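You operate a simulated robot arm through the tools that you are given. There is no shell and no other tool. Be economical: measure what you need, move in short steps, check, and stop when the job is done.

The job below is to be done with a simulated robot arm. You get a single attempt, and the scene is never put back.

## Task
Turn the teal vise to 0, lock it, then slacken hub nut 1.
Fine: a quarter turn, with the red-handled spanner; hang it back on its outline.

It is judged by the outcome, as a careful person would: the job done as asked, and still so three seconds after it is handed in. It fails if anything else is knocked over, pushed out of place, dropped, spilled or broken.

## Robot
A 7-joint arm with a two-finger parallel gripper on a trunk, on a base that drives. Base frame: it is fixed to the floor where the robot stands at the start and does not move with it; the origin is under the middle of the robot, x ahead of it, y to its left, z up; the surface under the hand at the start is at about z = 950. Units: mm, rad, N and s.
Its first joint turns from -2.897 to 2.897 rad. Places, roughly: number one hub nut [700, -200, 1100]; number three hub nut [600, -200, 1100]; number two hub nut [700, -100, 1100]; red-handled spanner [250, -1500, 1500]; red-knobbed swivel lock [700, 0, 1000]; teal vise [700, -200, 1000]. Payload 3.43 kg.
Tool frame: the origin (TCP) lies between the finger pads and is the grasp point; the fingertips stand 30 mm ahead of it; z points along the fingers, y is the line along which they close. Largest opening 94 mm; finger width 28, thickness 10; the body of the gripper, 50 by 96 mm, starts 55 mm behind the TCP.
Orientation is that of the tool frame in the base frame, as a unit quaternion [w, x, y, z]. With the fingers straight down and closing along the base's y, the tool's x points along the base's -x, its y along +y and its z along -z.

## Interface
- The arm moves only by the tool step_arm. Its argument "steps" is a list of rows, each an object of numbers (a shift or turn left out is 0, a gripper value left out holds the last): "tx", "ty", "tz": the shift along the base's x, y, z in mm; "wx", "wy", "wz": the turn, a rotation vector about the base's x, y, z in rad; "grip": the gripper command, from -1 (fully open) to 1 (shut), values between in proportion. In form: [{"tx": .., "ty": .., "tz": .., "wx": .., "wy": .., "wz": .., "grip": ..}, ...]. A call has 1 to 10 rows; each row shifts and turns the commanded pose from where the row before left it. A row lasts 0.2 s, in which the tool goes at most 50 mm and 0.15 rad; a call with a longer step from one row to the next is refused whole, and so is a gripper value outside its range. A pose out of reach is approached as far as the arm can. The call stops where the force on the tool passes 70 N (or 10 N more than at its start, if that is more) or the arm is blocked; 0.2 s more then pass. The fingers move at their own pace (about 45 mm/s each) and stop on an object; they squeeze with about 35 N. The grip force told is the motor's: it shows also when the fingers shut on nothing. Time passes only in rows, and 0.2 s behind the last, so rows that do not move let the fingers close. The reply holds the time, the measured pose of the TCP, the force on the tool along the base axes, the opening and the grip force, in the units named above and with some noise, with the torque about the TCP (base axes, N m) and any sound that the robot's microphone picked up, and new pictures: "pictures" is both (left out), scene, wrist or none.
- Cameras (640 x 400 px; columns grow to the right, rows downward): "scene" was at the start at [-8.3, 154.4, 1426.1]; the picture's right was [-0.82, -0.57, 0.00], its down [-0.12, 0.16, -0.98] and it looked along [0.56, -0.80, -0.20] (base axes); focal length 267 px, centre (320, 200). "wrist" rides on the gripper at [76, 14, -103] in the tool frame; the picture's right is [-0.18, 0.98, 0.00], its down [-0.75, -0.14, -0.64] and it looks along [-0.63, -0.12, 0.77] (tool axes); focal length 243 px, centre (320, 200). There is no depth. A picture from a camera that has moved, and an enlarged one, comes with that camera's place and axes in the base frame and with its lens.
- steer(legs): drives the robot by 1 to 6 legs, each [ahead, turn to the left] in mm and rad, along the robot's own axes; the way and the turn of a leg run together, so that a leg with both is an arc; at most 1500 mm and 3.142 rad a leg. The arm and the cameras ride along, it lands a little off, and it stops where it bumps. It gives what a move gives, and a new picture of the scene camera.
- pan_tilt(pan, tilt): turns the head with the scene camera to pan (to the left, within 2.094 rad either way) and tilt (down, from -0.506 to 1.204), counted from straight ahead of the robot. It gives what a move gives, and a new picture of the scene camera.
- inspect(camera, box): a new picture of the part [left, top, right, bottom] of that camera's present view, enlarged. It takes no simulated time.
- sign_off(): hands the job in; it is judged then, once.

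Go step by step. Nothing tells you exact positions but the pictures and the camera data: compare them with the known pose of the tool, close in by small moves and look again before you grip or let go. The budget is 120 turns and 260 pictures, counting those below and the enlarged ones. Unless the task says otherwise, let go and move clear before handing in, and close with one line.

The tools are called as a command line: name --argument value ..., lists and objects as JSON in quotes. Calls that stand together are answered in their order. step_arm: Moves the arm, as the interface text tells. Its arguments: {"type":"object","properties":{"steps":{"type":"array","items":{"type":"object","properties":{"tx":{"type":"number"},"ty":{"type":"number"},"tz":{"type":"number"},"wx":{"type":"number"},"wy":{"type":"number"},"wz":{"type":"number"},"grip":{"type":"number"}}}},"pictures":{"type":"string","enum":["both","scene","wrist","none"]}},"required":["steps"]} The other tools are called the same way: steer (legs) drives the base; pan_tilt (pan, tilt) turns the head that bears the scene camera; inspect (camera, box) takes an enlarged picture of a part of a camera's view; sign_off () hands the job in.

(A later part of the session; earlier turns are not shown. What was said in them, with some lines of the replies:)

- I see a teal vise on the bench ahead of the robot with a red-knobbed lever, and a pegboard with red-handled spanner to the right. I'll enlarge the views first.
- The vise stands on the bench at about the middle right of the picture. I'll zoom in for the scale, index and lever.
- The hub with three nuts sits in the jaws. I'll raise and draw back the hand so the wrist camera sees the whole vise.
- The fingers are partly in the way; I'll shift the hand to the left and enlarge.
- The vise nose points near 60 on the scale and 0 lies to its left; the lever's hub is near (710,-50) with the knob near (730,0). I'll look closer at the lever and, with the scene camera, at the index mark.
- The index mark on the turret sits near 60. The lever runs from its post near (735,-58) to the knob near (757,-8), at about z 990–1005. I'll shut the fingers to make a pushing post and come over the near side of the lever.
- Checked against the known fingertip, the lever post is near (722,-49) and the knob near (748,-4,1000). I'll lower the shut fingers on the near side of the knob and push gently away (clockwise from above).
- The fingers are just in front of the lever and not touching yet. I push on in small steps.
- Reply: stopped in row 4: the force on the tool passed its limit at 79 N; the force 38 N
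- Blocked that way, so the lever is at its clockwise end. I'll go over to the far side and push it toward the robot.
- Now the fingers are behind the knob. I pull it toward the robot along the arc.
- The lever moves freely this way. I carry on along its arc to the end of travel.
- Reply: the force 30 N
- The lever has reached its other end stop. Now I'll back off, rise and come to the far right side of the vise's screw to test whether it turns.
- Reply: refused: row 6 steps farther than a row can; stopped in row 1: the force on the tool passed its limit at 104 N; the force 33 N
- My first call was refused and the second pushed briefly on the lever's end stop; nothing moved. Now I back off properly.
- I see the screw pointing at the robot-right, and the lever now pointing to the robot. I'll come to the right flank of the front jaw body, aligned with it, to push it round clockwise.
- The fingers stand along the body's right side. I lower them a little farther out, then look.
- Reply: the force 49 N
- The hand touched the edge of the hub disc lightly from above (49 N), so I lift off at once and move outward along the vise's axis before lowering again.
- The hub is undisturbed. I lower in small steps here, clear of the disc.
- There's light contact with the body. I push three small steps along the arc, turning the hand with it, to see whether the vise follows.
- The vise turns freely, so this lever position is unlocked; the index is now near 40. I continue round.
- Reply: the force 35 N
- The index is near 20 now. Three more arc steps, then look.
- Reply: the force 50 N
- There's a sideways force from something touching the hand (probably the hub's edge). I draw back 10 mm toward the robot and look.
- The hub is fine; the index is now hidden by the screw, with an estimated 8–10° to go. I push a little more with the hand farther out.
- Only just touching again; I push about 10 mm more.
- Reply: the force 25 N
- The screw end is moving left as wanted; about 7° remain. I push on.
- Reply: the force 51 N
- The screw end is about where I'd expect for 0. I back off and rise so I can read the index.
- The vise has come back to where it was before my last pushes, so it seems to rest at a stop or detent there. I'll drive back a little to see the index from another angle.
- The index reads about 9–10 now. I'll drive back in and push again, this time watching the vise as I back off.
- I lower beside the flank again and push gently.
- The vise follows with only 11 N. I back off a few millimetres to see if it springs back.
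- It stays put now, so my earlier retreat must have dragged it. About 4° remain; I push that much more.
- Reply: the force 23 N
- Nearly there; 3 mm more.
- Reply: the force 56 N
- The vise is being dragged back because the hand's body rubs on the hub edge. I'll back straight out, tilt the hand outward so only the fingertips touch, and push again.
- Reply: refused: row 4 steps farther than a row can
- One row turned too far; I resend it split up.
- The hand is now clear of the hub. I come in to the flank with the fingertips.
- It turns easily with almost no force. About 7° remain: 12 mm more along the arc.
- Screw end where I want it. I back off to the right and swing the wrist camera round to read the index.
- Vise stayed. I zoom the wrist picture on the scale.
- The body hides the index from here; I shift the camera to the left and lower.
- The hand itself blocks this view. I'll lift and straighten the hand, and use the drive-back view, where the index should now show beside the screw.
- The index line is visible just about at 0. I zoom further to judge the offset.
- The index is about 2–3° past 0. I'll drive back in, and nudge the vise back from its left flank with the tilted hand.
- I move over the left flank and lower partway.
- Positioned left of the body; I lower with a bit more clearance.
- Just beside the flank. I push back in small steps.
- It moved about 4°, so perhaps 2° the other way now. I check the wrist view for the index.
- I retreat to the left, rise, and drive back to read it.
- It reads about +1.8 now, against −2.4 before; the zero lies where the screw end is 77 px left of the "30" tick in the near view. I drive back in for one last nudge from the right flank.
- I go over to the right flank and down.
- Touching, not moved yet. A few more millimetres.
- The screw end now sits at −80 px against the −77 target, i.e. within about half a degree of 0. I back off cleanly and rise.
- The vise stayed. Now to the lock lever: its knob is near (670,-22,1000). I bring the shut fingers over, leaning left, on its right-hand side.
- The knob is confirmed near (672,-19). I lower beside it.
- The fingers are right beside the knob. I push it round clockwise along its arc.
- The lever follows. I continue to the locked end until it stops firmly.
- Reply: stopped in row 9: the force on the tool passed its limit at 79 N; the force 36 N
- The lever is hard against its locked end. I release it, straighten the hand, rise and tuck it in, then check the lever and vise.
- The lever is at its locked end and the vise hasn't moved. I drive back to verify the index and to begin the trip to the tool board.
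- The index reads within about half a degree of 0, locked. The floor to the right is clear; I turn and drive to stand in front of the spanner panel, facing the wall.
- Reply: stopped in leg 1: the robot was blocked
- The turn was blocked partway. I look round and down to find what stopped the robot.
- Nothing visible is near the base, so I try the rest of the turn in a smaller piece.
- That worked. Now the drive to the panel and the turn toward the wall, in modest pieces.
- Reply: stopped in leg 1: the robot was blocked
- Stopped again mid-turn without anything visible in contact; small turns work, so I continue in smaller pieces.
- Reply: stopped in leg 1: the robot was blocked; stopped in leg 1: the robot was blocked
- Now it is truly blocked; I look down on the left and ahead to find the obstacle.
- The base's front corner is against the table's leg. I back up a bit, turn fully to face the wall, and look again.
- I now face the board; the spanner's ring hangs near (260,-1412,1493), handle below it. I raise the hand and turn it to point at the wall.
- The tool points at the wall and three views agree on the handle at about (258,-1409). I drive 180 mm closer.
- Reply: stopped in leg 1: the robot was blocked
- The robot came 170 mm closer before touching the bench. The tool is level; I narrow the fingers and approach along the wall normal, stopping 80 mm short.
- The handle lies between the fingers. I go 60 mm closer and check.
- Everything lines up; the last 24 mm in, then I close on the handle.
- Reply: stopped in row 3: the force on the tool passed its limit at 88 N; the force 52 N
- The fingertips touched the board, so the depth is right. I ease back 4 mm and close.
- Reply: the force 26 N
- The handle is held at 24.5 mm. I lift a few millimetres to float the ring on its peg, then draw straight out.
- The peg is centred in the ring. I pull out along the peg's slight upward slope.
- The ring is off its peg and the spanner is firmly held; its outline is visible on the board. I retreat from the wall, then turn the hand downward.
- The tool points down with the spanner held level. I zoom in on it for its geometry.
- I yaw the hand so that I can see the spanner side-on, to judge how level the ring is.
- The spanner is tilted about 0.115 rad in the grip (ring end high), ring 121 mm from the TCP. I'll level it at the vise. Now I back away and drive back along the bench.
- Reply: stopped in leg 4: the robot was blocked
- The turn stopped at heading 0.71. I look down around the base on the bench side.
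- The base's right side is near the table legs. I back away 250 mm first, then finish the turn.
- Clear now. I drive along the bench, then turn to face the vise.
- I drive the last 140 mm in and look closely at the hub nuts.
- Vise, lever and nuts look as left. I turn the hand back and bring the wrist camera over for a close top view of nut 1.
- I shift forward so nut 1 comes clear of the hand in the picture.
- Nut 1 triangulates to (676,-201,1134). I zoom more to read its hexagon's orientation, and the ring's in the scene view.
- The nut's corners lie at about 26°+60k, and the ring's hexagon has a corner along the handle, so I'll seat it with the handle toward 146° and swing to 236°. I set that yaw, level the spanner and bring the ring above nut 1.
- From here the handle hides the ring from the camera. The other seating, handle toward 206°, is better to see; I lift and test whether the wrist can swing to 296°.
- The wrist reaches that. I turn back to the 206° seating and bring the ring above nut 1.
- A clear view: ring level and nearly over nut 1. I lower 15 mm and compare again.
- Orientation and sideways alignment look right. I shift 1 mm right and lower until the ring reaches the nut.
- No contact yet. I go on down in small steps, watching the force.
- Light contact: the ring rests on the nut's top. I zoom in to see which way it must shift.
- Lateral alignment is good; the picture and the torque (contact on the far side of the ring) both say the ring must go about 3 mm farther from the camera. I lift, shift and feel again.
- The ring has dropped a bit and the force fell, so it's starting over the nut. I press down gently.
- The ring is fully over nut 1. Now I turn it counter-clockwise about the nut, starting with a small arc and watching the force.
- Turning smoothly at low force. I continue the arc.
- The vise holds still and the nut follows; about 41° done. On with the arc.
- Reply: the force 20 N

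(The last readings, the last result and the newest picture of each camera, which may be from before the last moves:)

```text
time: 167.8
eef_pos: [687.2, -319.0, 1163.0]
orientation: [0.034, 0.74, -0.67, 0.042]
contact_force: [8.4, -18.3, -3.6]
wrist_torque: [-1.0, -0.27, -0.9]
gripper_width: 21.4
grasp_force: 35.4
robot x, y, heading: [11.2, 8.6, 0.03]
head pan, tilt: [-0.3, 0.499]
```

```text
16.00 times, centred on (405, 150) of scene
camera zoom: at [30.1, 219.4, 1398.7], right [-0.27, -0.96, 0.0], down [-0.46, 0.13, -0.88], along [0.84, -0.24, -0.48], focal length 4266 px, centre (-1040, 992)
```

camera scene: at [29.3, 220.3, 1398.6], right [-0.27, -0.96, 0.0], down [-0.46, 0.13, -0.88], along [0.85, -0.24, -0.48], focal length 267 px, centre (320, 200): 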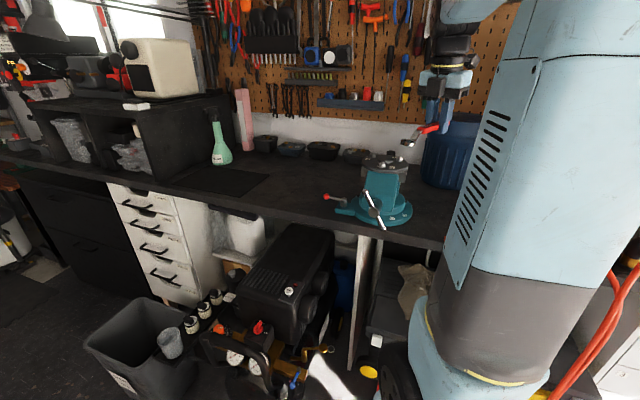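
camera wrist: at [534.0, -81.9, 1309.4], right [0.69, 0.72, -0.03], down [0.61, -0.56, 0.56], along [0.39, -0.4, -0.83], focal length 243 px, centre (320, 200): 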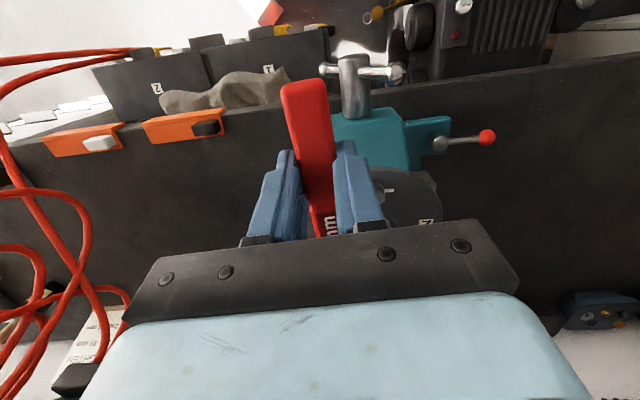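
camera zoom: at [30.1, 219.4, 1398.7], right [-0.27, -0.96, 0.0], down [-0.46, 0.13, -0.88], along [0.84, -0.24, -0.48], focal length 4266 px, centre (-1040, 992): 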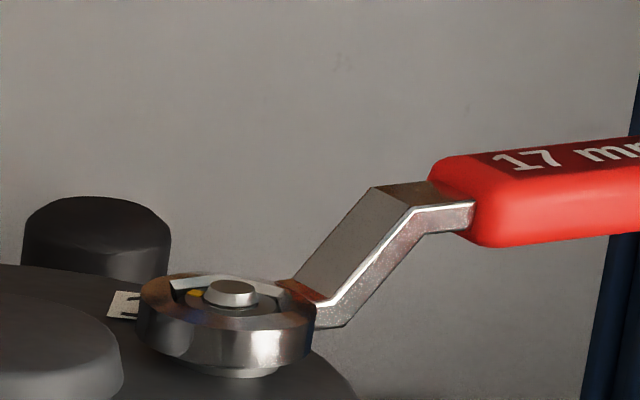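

About 69° done; there's a slight inward push on the hub, so I widen the arc a touch and finish the last 22°.

step_arm --steps '[{"tx": 0, "ty": -1.5}, {"tx": 9.4, "ty": 1.0, "wz": 0.08}, {"tx": 9.2, "ty": 1.7, "wz": 0.08}, {"tx": 9, "ty": 2.4, "wz": 0.08}]' --pictures "none"

inspect --camera "scene" --box '[385, 138, 425, 163]'

```text
time: 168.8
eef_pos: [715.8, -314.3, 1162.1]
orientation: [0.029, 0.815, -0.577, 0.044]
contact_force: [3.3, 4.1, -1.6]
wrist_torque: [-0.05, -0.09, -0.42]
gripper_width: 21.4
grasp_force: 35.8
robot x, y, heading: [9.4, 13.4, 0.024]
head pan, tilt: [-0.3, 0.499]
```

```text
16.00 times, centred on (405, 150) of scene
camera zoom: at [29.6, 220.4, 1398.6], right [-0.27, -0.96, 0.0], down [-0.46, 0.13, -0.88], along [0.85, -0.24, -0.48], focal length 4266 px, centre (-1040, 992)
```

zoom: 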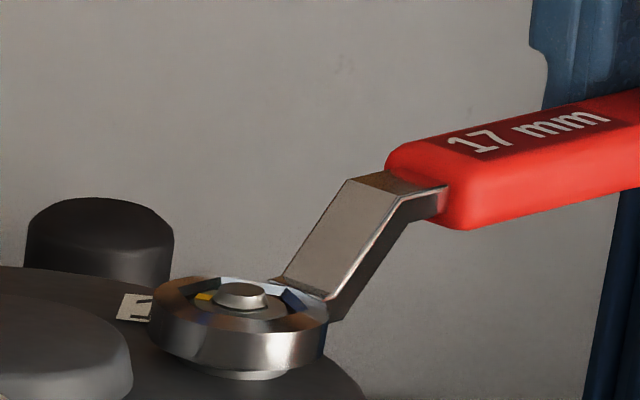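

About 83° done by the hand's yaw, hub back in place. Last two steps, then I check the yellow mark.

step_arm --steps '[{"tx": 8.8, "ty": 3.2, "wz": 0.08}, {"tx": 8.6, "ty": 3.9, "wz": 0.08}]' --pictures "none"

inspect --camera "scene" --box '[385, 138, 425, 163]'

```text
time: 169.4
eef_pos: [732.4, -309.4, 1162.2]
orientation: [0.025, 0.859, -0.51, 0.047]
contact_force: [2.8, 2.6, -1.4]
wrist_torque: [0.03, -0.07, -0.34]
gripper_width: 21.4
grasp_force: 35.3
robot x, y, heading: [6.7, 11.5, 0.022]
head pan, tilt: [-0.3, 0.499]
```

```text
16.00 times, centred on (405, 150) of scene
camera zoom: at [29.5, 220.3, 1398.6], right [-0.27, -0.96, 0.0], down [-0.46, 0.13, -0.88], along [0.85, -0.24, -0.48], focal length 4266 px, centre (-1040, 992)
```

zoom: 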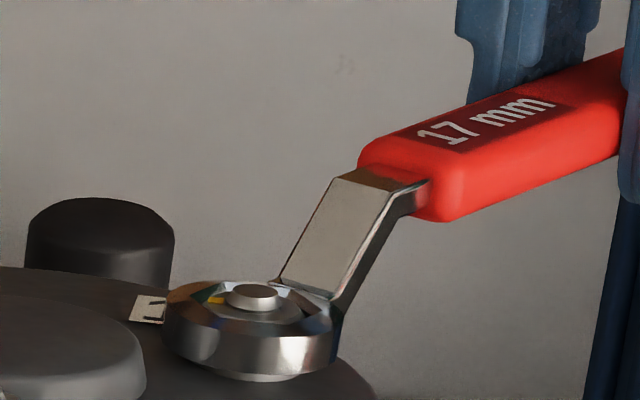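

About 92° by yaw. The hub seems pulled a couple of millimetres with the spanner; I relax the pull slightly and check.

step_arm --steps '[{"tx": -1, "ty": 2}, {}]' --pictures "none"

inspect --camera "scene" --box '[345, 138, 445, 218]'

```text
time: 170.0
eef_pos: [731.7, -308.7, 1162.4]
orientation: [0.025, 0.858, -0.511, 0.048]
contact_force: [12.5, -15.2, -1.1]
wrist_torque: [-0.51, -0.37, -0.48]
gripper_width: 21.2
grasp_force: 34.6
robot x, y, heading: [5.5, 9.3, 0.027]
head pan, tilt: [-0.3, 0.499]
```

```text
5.00 times, centred on (395, 178) of scene
camera zoom: at [30.3, 219.5, 1398.7], right [-0.27, -0.96, 0.0], down [-0.46, 0.13, -0.88], along [0.84, -0.24, -0.48], focal length 1333 px, centre (-55, 310)
```

zoom: 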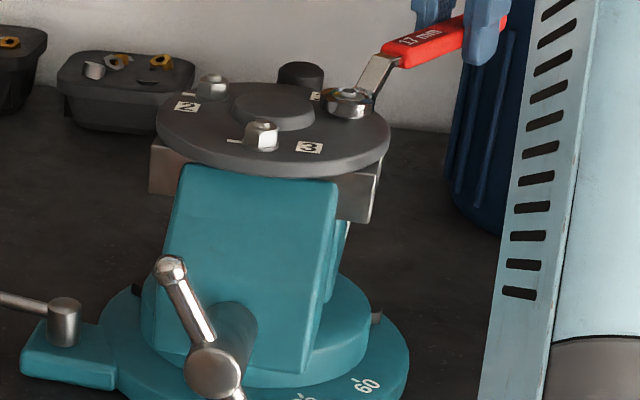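

The hub disc has been dragged about 3 mm to the right in the jaws. I ease it back with the spanner.

step_arm --steps '[{"tx": 0.5, "ty": 1.2}, {"tx": 0.4, "ty": 1.2}]' --pictures "none"

inspect --camera "scene" --box '[385, 138, 425, 163]'

```text
time: 170.6
eef_pos: [731.9, -305.4, 1161.3]
orientation: [0.025, 0.858, -0.511, 0.047]
contact_force: [11.6, -24.3, 3.1]
wrist_torque: [-0.28, -0.15, 0.1]
gripper_width: 21.4
grasp_force: 34.9
robot x, y, heading: [9.8, 11.5, 0.028]
head pan, tilt: [-0.3, 0.499]
```

```text
16.00 times, centred on (405, 150) of scene
camera zoom: at [30.1, 219.1, 1398.8], right [-0.27, -0.96, 0.0], down [-0.46, 0.13, -0.88], along [0.85, -0.24, -0.48], focal length 4266 px, centre (-1040, 992)
```

zoom: 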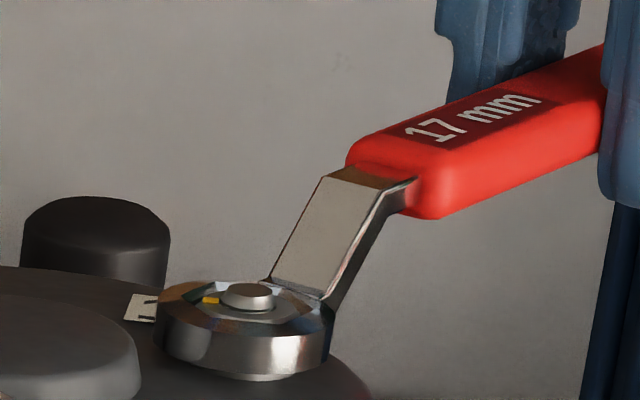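

Moving back slowly; a little more.

step_arm --steps '[{"tx": 0.4, "ty": 1.3}, {"tx": 0.4, "ty": 1.3}, {"tx": 0.2, "ty": 0.6}]' --pictures "none"

inspect --camera "scene" --box '[385, 138, 425, 163]'

```text
time: 171.4
eef_pos: [733.9, -303.8, 1162.3]
orientation: [0.024, 0.858, -0.511, 0.047]
contact_force: [10.7, -20.7, -1.0]
wrist_torque: [-0.5, -0.21, 0.1]
gripper_width: 21.6
grasp_force: 34.5
robot x, y, heading: [10.8, 10.5, 0.027]
head pan, tilt: [-0.3, 0.499]
```

```text
16.00 times, centred on (405, 150) of scene
camera zoom: at [30.1, 219.2, 1398.7], right [-0.27, -0.96, 0.0], down [-0.46, 0.13, -0.88], along [0.84, -0.24, -0.48], focal length 4266 px, centre (-1040, 992)
```

zoom: 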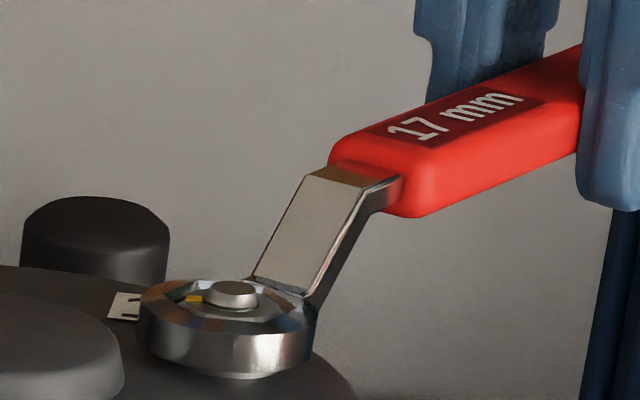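

Roughly back in place. I relax the force and look where the hub rests.

step_arm --steps '[{"tx": -0.3, "ty": -0.7}, {"tx": -0.1, "ty": -0.3}]' --pictures "none"

inspect --camera "scene" --box '[385, 138, 425, 163]'

```text
time: 172.0
eef_pos: [733.6, -302.1, 1162.3]
orientation: [0.024, 0.858, -0.511, 0.047]
contact_force: [10.4, -18.0, -1.1]
wrist_torque: [-0.59, -0.32, 0.0]
gripper_width: 21.3
grasp_force: 35.1
robot x, y, heading: [9.6, 12.2, 0.031]
head pan, tilt: [-0.3, 0.499]
```

```text
16.00 times, centred on (405, 150) of scene
camera zoom: at [30.1, 219.4, 1398.7], right [-0.27, -0.96, 0.0], down [-0.46, 0.13, -0.88], along [0.84, -0.24, -0.48], focal length 4266 px, centre (-1040, 992)
```

zoom: 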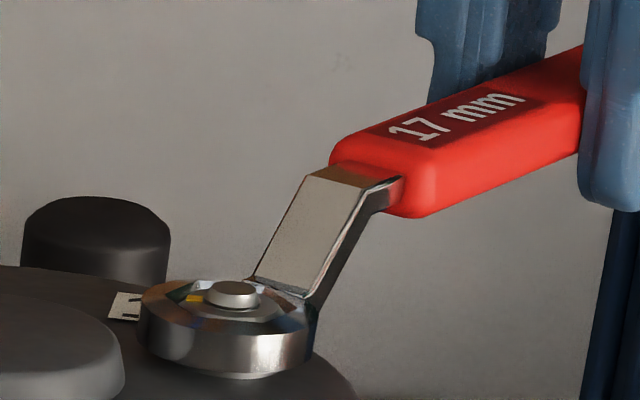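

step_arm --steps '[{"tx": -0.5, "ty": -1}, {"tx": -0.5, "ty": -1}]' --pictures "none"

inspect --camera "scene" --box '[385, 138, 425, 163]'

```text
time: 172.6
eef_pos: [733.0, -302.8, 1161.2]
orientation: [0.025, 0.858, -0.511, 0.047]
contact_force: [4.4, -1.6, -2.6]
wrist_torque: [-0.1, -0.21, -0.38]
gripper_width: 21.3
grasp_force: 35.2
robot x, y, heading: [11.3, 11.5, 0.028]
head pan, tilt: [-0.3, 0.499]
```

```text
16.00 times, centred on (405, 150) of scene
camera zoom: at [29.8, 220.2, 1398.6], right [-0.27, -0.96, 0.0], down [-0.46, 0.13, -0.88], along [0.85, -0.24, -0.48], focal length 4266 px, centre (-1040, 992)
```

zoom: 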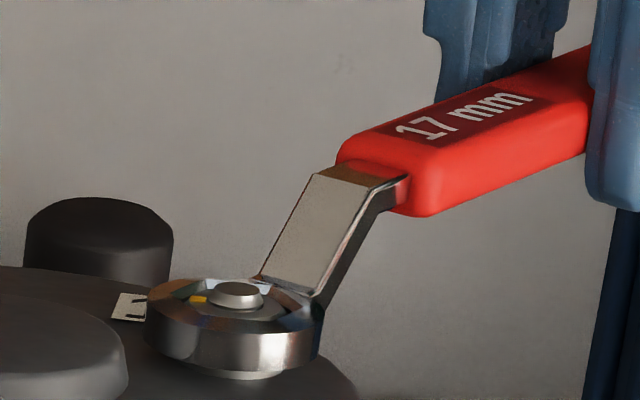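

The hub is within half a millimetre of its original place and the force is nearly nil. I lift the spanner straight off.

step_arm --steps '[{"tz": 3}, {"tz": 4}, {"tz": 5}, {"tz": 8}, {"tz": 20}]' --pictures "none"

inspect --camera "scene" --box '[385, 135, 425, 165]'

```text
time: 173.8
eef_pos: [733.0, -304.3, 1203.4]
orientation: [0.025, 0.858, -0.511, 0.047]
contact_force: [0.5, -0.6, -1.3]
wrist_torque: [-0.01, 0.0, -0.04]
gripper_width: 21.3
grasp_force: 35.0
robot x, y, heading: [6.3, 8.7, 0.029]
head pan, tilt: [-0.3, 0.499]
```

```text
13.33 times, centred on (405, 150) of scene
camera zoom: at [29.5, 220.2, 1398.6], right [-0.27, -0.96, 0.0], down [-0.46, 0.13, -0.88], along [0.85, -0.24, -0.48], focal length 3555 px, centre (-813, 867)
```

zoom: 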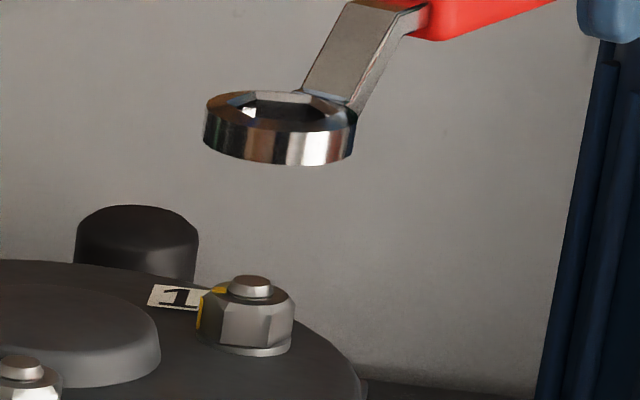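

The spanner is off. I go up and take the same wrist view as before to measure how far the nut turned.

step_arm --steps '[{"tz": 40}, {"tz": 25, "wz": -0.15}, {"wz": -0.15, "tx": -20, "ty": 20}, {"wz": -0.15, "tx": -20, "ty": 20}, {"wz": -0.15, "tx": -20, "ty": 20}, {"wz": -0.15, "tx": -20, "ty": 20}, {"wz": -0.15, "tx": -20, "ty": 25}, {"wz": -0.15, "tx": -10, "ty": 25}, {"wz": -0.15, "ty": 30}, {"wz": -0.15, "ty": 30}]' --pictures "none"

step_arm --steps '[{"wz": -0.15, "ty": 30}, {"wz": -0.15, "ty": 25}, {"wz": -0.15, "ty": 15}, {"wz": -0.15, "ty": 12}, {"wz": -0.12, "tx": -4}]' --pictures "wrist"

```text
time: 176.0
eef_pos: [622.8, -113.0, 1270.4]
orientation: [-0.05, -0.349, 0.935, -0.022]
contact_force: [-0.4, -1.1, -1.7]
wrist_torque: [-0.04, 0.0, 0.0]
gripper_width: 21.3
grasp_force: 34.6
robot x, y, heading: [6.7, 12.1, 0.03]
head pan, tilt: [-0.3, 0.499]
```

```text
time: 177.2
eef_pos: [619.5, -29.7, 1270.3]
orientation: [-0.053, 0.001, 0.999, -0.003]
contact_force: [0.4, -0.6, -1.5]
wrist_torque: [0.04, 0.01, -0.01]
gripper_width: 21.1
grasp_force: 35.2
robot x, y, heading: [6.7, 8.1, 0.029]
head pan, tilt: [-0.3, 0.499]
camera wrist: at [554.1, -16.4, 1379.8], right [0.19, 0.98, -0.03], down [0.82, -0.14, 0.56], along [0.54, -0.13, -0.83], focal length 243 px, centre (320, 200)
```

wrist: 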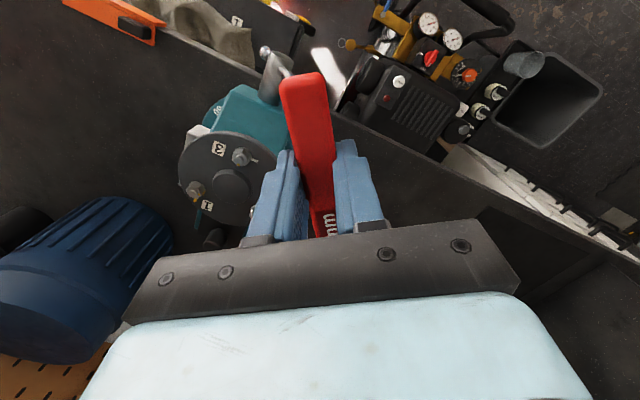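

inspect --camera "wrist" --box '[179, 179, 211, 199]'

inspect --camera "wrist" --box '[150, 110, 290, 230]'

```text
16.00 times, centred on (195, 189) of wrist
camera zoom: at [554.1, -16.4, 1379.8], right [0.19, 0.98, -0.03], down [0.82, -0.14, 0.56], along [0.54, -0.13, -0.83], focal length 3882 px, centre (2320, 376)
```

zoom: 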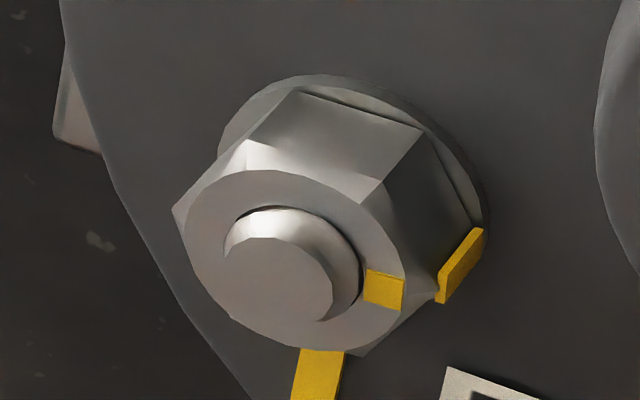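

```text
3.33 times, centred on (220, 170) of wrist
camera zoom: at [554.1, -16.4, 1379.8], right [0.19, 0.98, -0.03], down [0.82, -0.14, 0.56], along [0.54, -0.13, -0.83], focal length 809 px, centre (653, 300)
```

zoom: 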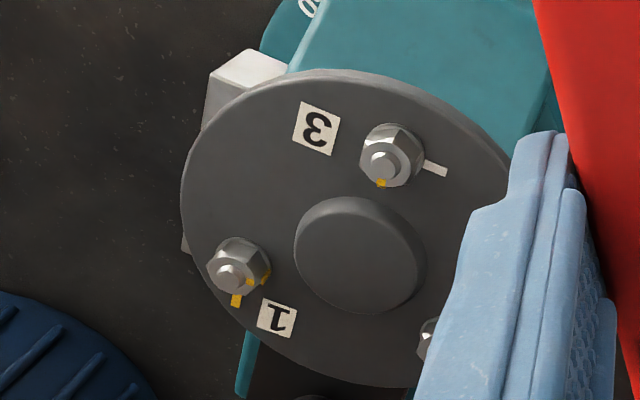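

The nut's own mark has gone from −38° to about 55–59°, and its flats have turned about 92°: a quarter turn slack, hub in place. Now I level the hand, tuck in and drive back to the board.

step_arm --steps '[{"wy": -0.106, "tz": 30}, {"tz": 40, "tx": -20}, {"tz": 40, "tx": -25}, {"tx": -45}, {"tx": -20, "ty": 10}]' --pictures "none"

steer --legs '[[-140, 0], [0, 0.46], [0, 0.46]]'

```text
time: 178.4
eef_pos: [509.1, -20.7, 1379.2]
orientation: [-0.001, 0.001, 1.0, -0.003]
contact_force: [0.0, 0.3, -1.7]
wrist_torque: [0.03, 0.07, 0.02]
gripper_width: 21.2
grasp_force: 34.9
robot x, y, heading: [7.5, 10.2, 0.028]
head pan, tilt: [-0.3, 0.499]
```

```text
time: 182.7
eef_pos: [198.7, 390.0, 1378.8]
orientation: [0.001, -0.448, 0.894, -0.003]
contact_force: [-0.1, 0.5, -1.8]
wrist_torque: [-0.03, -0.01, 0.03]
gripper_width: 21.2
grasp_force: 34.9
robot x, y, heading: [-88.7, -19.9, 0.946]
head pan, tilt: [-0.3, 0.499]
camera scene: at [-237.9, 122.9, 1398.6], right [0.6, -0.8, 0.0], down [-0.38, -0.29, -0.88], along [0.7, 0.53, -0.48], focal length 267 px, centre (320, 200)
```

scene: 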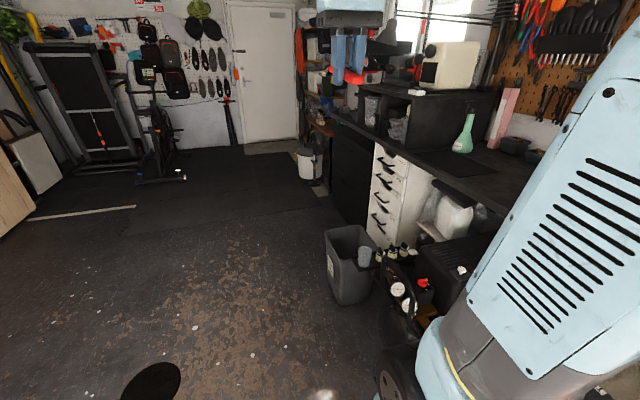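

steer --legs '[[0, -0.046], [-1005, 0]]'

steer --legs '[[0, -0.5], [0, -0.5], [0, -0.47]]'

pan_tilt --pan 0.0 --tilt 0.1

```text
time: 188.4
eef_pos: [-417.9, -418.1, 1380.1]
orientation: [0.001, -0.431, 0.902, -0.004]
contact_force: [-0.3, -0.5, -1.2]
wrist_torque: [0.01, 0.01, 0.02]
gripper_width: 21.3
grasp_force: 34.9
robot x, y, heading: [-715.6, -821.9, 0.905]
head pan, tilt: [-0.3, 0.499]
camera scene: at [-864.5, -669.2, 1398.6], right [0.57, -0.82, 0.0], down [-0.39, -0.27, -0.88], along [0.72, 0.5, -0.48], focal length 267 px, centre (320, 200)
```

scene: 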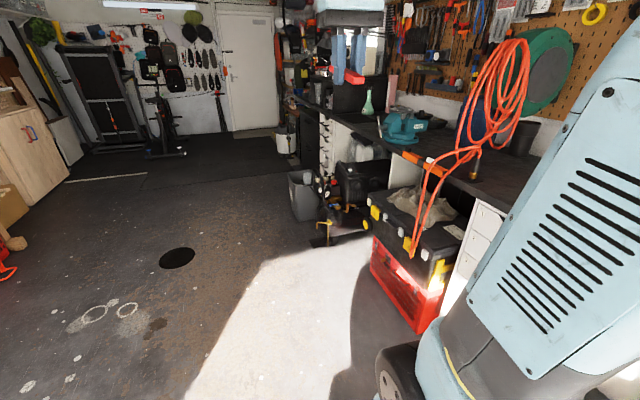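

```text
time: 193.0
eef_pos: [-236.2, -977.0, 1381.2]
orientation: [-0.001, 0.179, 0.984, -0.004]
contact_force: [0.7, 0.4, -0.8]
wrist_torque: [-0.06, 0.01, 0.01]
gripper_width: 21.3
grasp_force: 34.6
robot x, y, heading: [-690.0, -757.3, -0.378]
head pan, tilt: [-0.3, 0.499]
stopped in leg 3: the robot was blocked; the commanded pose is now the measured one
camera scene: at [-590.1, -572.8, 1398.5], right [-0.63, -0.78, 0.0], down [-0.37, 0.3, -0.88], along [0.68, -0.55, -0.48], focal length 267 px, centre (320, 200)
```

scene: 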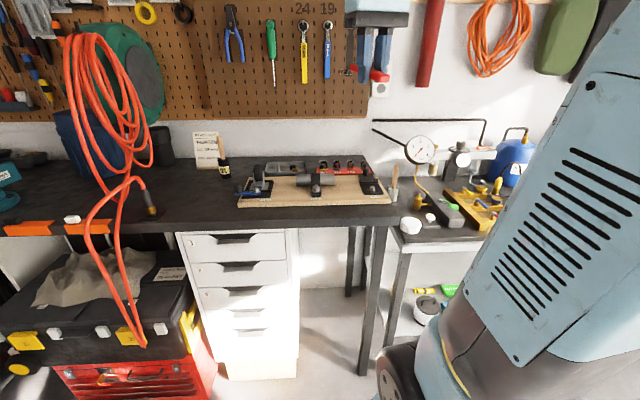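

```text
time: 193.9
eef_pos: [-234.9, -977.4, 1381.9]
orientation: [-0.002, 0.179, 0.984, -0.004]
contact_force: [-0.2, 0.3, -1.0]
wrist_torque: [0.01, 0.03, 0.01]
gripper_width: 21.5
grasp_force: 35.6
robot x, y, heading: [-690.9, -754.3, -0.377]
head pan, tilt: [0.0, 0.099]
camera scene: at [-575.6, -550.2, 1435.6], right [-0.37, -0.93, 0.0], down [-0.09, 0.04, -0.99], along [0.92, -0.37, -0.1], focal length 267 px, centre (320, 200)
```

scene: 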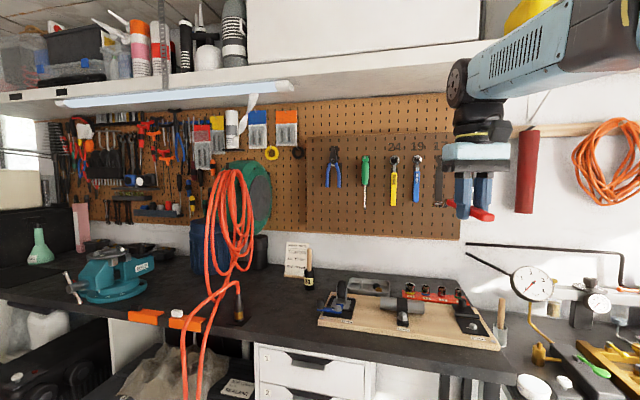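

Turn by the remaining 0.2, then straight in toward the board.

steer --legs '[[0, -0.2]]'

steer --legs '[[330, 0]]'

```text
time: 195.1
eef_pos: [-288.0, -1063.6, 1380.1]
orientation: [-0.001, 0.277, 0.961, -0.003]
contact_force: [0.2, 0.2, -1.3]
wrist_torque: [0.0, 0.03, 0.0]
gripper_width: 21.2
grasp_force: 35.3
robot x, y, heading: [-686.9, -747.3, -0.589]
head pan, tilt: [0.0, 0.099]
camera scene: at [-530.4, -569.0, 1435.7], right [-0.55, -0.84, 0.0], down [-0.08, 0.05, -0.99], along [0.83, -0.54, -0.1], focal length 267 px, centre (320, 200)
```

scene: 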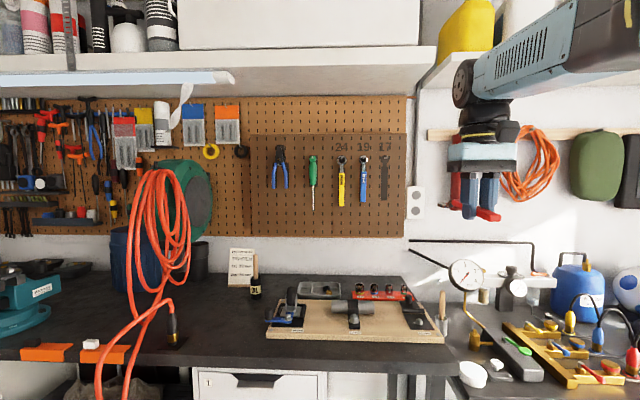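

```text
time: 197.3
eef_pos: [-10.1, -1244.3, 1381.5]
orientation: [-0.002, 0.276, 0.961, -0.003]
contact_force: [-0.2, 0.7, -0.8]
wrist_torque: [0.02, 0.02, -0.01]
gripper_width: 21.1
grasp_force: 34.6
robot x, y, heading: [-405.6, -928.0, -0.576]
head pan, tilt: [0.0, 0.099]
camera scene: at [-253.1, -750.0, 1435.7], right [-0.55, -0.84, 0.0], down [-0.08, 0.05, -0.99], along [0.83, -0.54, -0.1], focal length 267 px, centre (320, 200)
```

scene: 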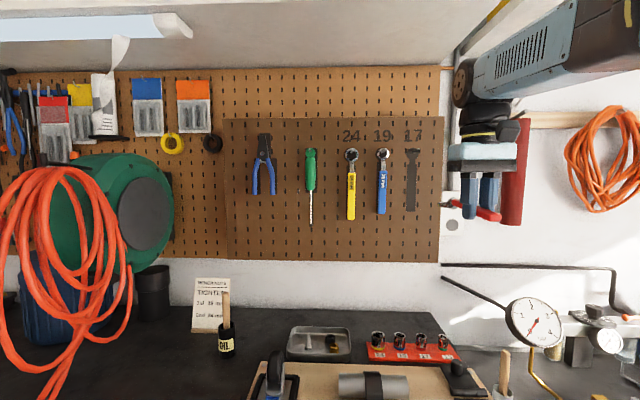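

I turn the hand level again, pointing at the wall, exactly as when I took the spanner.

step_arm --steps '[{"wz": -0.027}, {"wx": -0.0786, "wy": -0.119}, {"wx": -0.0786, "wy": -0.119}, {"wx": -0.0786, "wy": -0.119}, {"wx": -0.0786, "wy": -0.119}, {"wx": -0.0786, "wy": -0.119}, {"wx": -0.0786, "wy": -0.119}, {"wx": -0.0786, "wy": -0.119}, {"wx": -0.0786, "wy": -0.119}, {"wx": -0.0786, "wy": -0.119}]' --pictures "none"

step_arm --steps '[{"wx": -0.0786, "wy": -0.119}, {"wx": -0.0786, "wy": -0.119}]' --pictures "none"

```text
time: 199.5
eef_pos: [-12.2, -1244.2, 1382.3]
orientation: [0.573, 0.233, 0.766, -0.175]
contact_force: [0.2, -0.3, -1.8]
wrist_torque: [0.01, 0.07, -0.05]
gripper_width: 21.3
grasp_force: 35.5
robot x, y, heading: [-410.8, -931.2, -0.574]
head pan, tilt: [0.0, 0.099]
```

```text
time: 200.1
eef_pos: [-10.7, -1243.7, 1381.7]
orientation: [0.676, 0.207, 0.677, -0.204]
contact_force: [-0.5, 0.7, -1.6]
wrist_torque: [0.06, 0.0, -0.01]
gripper_width: 21.2
grasp_force: 34.9
robot x, y, heading: [-406.8, -926.9, -0.573]
head pan, tilt: [0.0, 0.099]
```

The orientation matches. I go to the point where the ring first came clear of its peg.

step_arm --steps '[{"tx": 39, "ty": -24.7, "tz": 1}, {"tx": 39, "ty": -24.7, "tz": 1}, {"tx": 39, "ty": -24.7}, {"tx": 39, "ty": -24.7}, {"tx": 31, "ty": -20}]' --pictures "wrist"

inspect --camera "scene" --box '[385, 115, 445, 165]'

```text
time: 201.3
eef_pos: [176.4, -1362.8, 1385.4]
orientation: [0.676, 0.205, 0.677, -0.204]
contact_force: [-0.7, 1.3, -0.5]
wrist_torque: [0.05, 0.05, 0.02]
gripper_width: 21.1
grasp_force: 34.9
robot x, y, heading: [-403.7, -933.8, -0.582]
head pan, tilt: [0.0, 0.099]
camera wrist: at [98.1, -1293.9, 1309.9], right [0.55, 0.82, 0.19], down [-0.61, 0.24, 0.76], along [0.57, -0.53, 0.63], focal length 243 px, centre (320, 200)
```

wrist: 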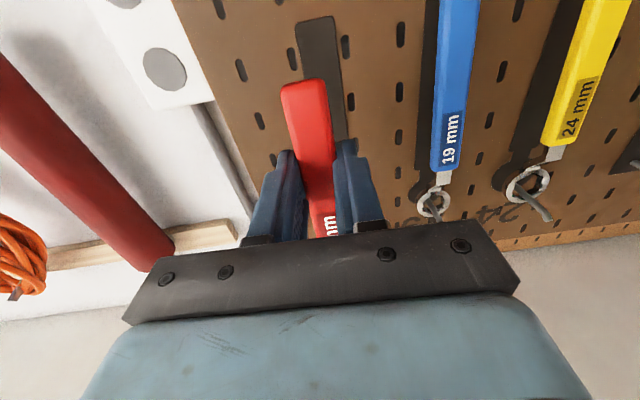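

```text
8.00 times, centred on (415, 140) of scene
camera zoom: at [-253.7, -749.8, 1435.7], right [-0.55, -0.84, 0.0], down [-0.08, 0.05, -1.0], along [0.83, -0.54, -0.1], focal length 2133 px, centre (-440, 680)
```

zoom: 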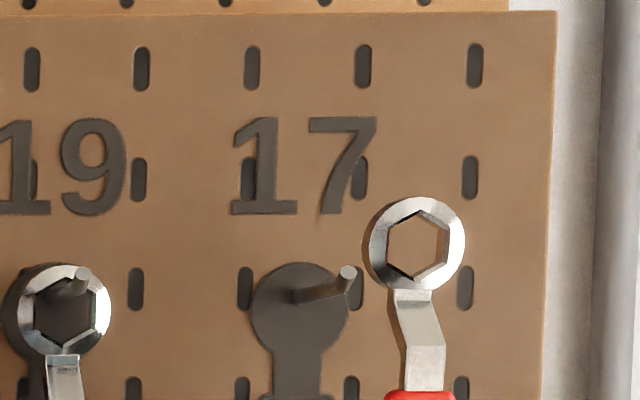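

Nearly aligned; by my measurement the ring needs about 4 mm to the left. I shift, approach to just short of the peg tip and look.

step_arm --steps '[{"tx": 2.5, "ty": 3.8}, {"tx": 8.4, "ty": -5.4, "tz": -1.2}, {"tx": 8.4, "ty": -5.4, "tz": -1.2}]' --pictures "none"

inspect --camera "scene" --box '[395, 120, 435, 150]'

```text
time: 202.1
eef_pos: [196.2, -1370.0, 1380.8]
orientation: [0.676, 0.206, 0.678, -0.204]
contact_force: [0.3, -0.2, -0.5]
wrist_torque: [0.04, 0.04, -0.02]
gripper_width: 21.1
grasp_force: 35.1
robot x, y, heading: [-404.9, -929.4, -0.578]
head pan, tilt: [0.0, 0.099]
```

```text
13.33 times, centred on (415, 135) of scene
camera zoom: at [-253.2, -750.0, 1435.7], right [-0.55, -0.84, 0.0], down [-0.08, 0.05, -0.99], along [0.83, -0.54, -0.1], focal length 3555 px, centre (-947, 1067)
```

zoom: 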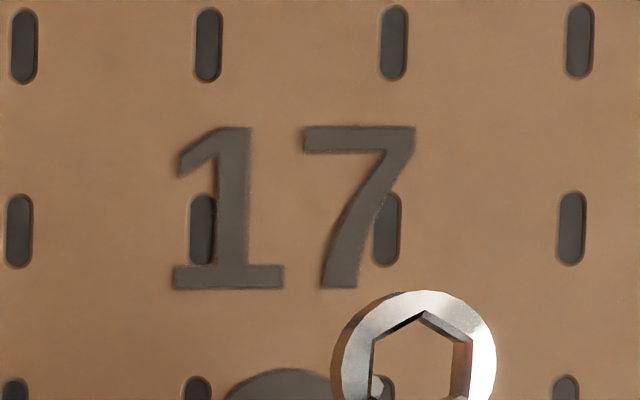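

inspect --camera "scene" --box '[400, 130, 440, 160]'

```text
13.33 times, centred on (420, 145) of scene
camera zoom: at [-253.2, -750.0, 1435.7], right [-0.55, -0.84, 0.0], down [-0.08, 0.05, -0.99], along [0.83, -0.54, -0.1], focal length 3555 px, centre (-1013, 933)
```

zoom: 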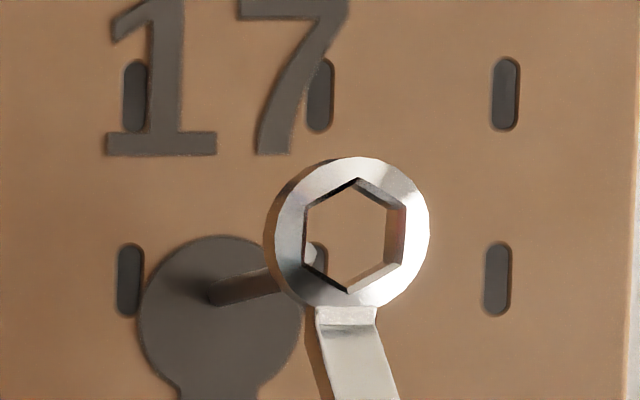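

As the ring advances it will land right on the peg tip. I go in 20 mm.

step_arm --steps '[{"tx": 8.35, "ty": -5.5, "tz": -0.9}, {"tx": 8.35, "ty": -5.5, "tz": -0.9}, {"tx": 6.7, "ty": -4.4, "tz": -0.8}]' --pictures "none"

inspect --camera "scene" --box '[400, 130, 440, 160]'

```text
time: 202.9
eef_pos: [220.4, -1385.5, 1378.7]
orientation: [0.675, 0.206, 0.678, -0.204]
contact_force: [4.3, 0.3, 1.2]
wrist_torque: [-0.09, 0.6, 0.0]
gripper_width: 21.7
grasp_force: 35.0
robot x, y, heading: [-405.8, -932.0, -0.572]
head pan, tilt: [0.0, 0.099]
```

```text
13.33 times, centred on (420, 145) of scene
camera zoom: at [-252.7, -750.0, 1435.6], right [-0.55, -0.84, 0.0], down [-0.08, 0.05, -0.99], along [0.83, -0.54, -0.1], focal length 3555 px, centre (-1013, 933)
5 turns are left
```

zoom: 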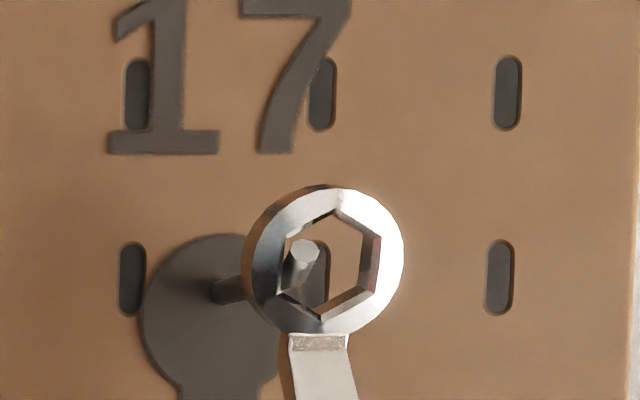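

The peg is through the ring. I shift 3 mm left, slide 20 mm farther on, and lower to hang it.

step_arm --steps '[{"tx": 1.5, "ty": 2.3}, {"tx": 8.35, "ty": -5.5, "tz": -0.9}, {"tx": 8.35, "ty": -5.5, "tz": -0.9}, {"tz": -1.5}, {"tz": -1.5}, {"tz": -1.5}]' --pictures "none"

inspect --camera "scene" --box '[390, 125, 450, 175]'

```text
time: 204.3
eef_pos: [238.5, -1393.6, 1373.7]
orientation: [0.675, 0.206, 0.678, -0.204]
contact_force: [1.1, 0.5, -1.3]
wrist_torque: [0.02, 0.0, -0.01]
gripper_width: 21.4
grasp_force: 34.6
robot x, y, heading: [-406.7, -925.9, -0.575]
head pan, tilt: [0.0, 0.099]
```

```text
8.00 times, centred on (420, 150) of scene
camera zoom: at [-252.9, -750.1, 1435.7], right [-0.55, -0.84, 0.0], down [-0.08, 0.05, -0.99], along [0.83, -0.54, -0.1], focal length 2133 px, centre (-480, 600)
4 turns are left
```

zoom: 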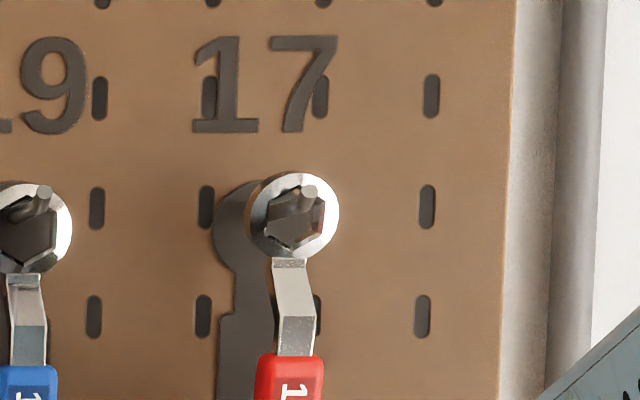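

It hangs on the peg like its neighbours. I lower a hair, open, and back straight out.

step_arm --steps '[{"tz": -1}, {"grip": -0.3}, {}, {}, {"tx": -8.35, "ty": 5.5}, {"tx": -16.7, "ty": 11}, {"tx": -25, "ty": 16.5}, {"tx": -35, "ty": 23}, {"tx": -40, "ty": 26}, {"tx": -40, "ty": 26}]' --pictures "wrist"

inspect --camera "scene" --box '[360, 120, 460, 220]'

```text
time: 206.5
eef_pos: [74.6, -1287.0, 1374.2]
orientation: [0.675, 0.206, 0.679, -0.204]
contact_force: [0.6, -1.4, 0.2]
wrist_torque: [-0.04, -0.03, 0.02]
gripper_width: 61.2
grasp_force: 0.0
robot x, y, heading: [-404.8, -931.3, -0.574]
head pan, tilt: [0.0, 0.099]
camera wrist: at [-3.6, -1217.8, 1299.4], right [0.55, 0.82, 0.19], down [-0.61, 0.24, 0.76], along [0.57, -0.53, 0.63], focal length 243 px, centre (320, 200)
```

wrist: 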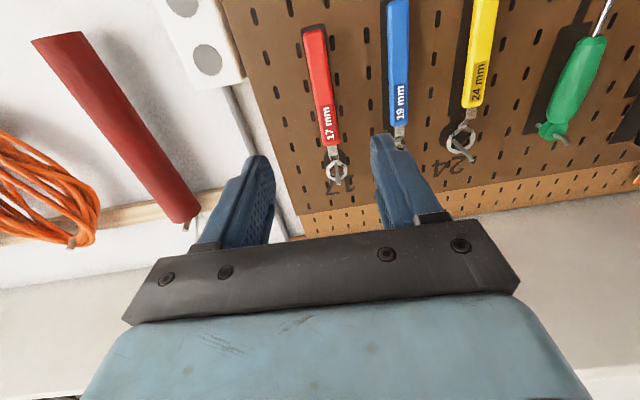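

```text
4.00 times, centred on (410, 170) of scene
camera zoom: at [-252.3, -750.5, 1435.6], right [-0.55, -0.84, 0.0], down [-0.08, 0.05, -0.99], along [0.83, -0.54, -0.1], focal length 1067 px, centre (-40, 320)
3 turns are left
```

zoom: 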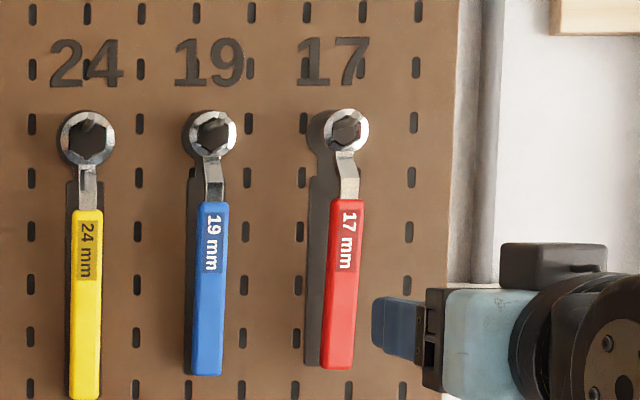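

The red spanner hangs on its peg at its outline under "17", released and clear; the vise stands at 0, locked, and hub nut 1 is a quarter turn slack. I hand in.

sign_off

```text
The job is handed in.
```

The teal vise is at 0 (within about half a degree) and locked. Hub nut 1 is a quarter turn slack (about 92°), and the red-handled spanner is back on its peg, about 10 mm farther out on it than before. While I turned the nut the hub slid up to 3 mm in the jaws. I eased it back to within about half a millimetre.
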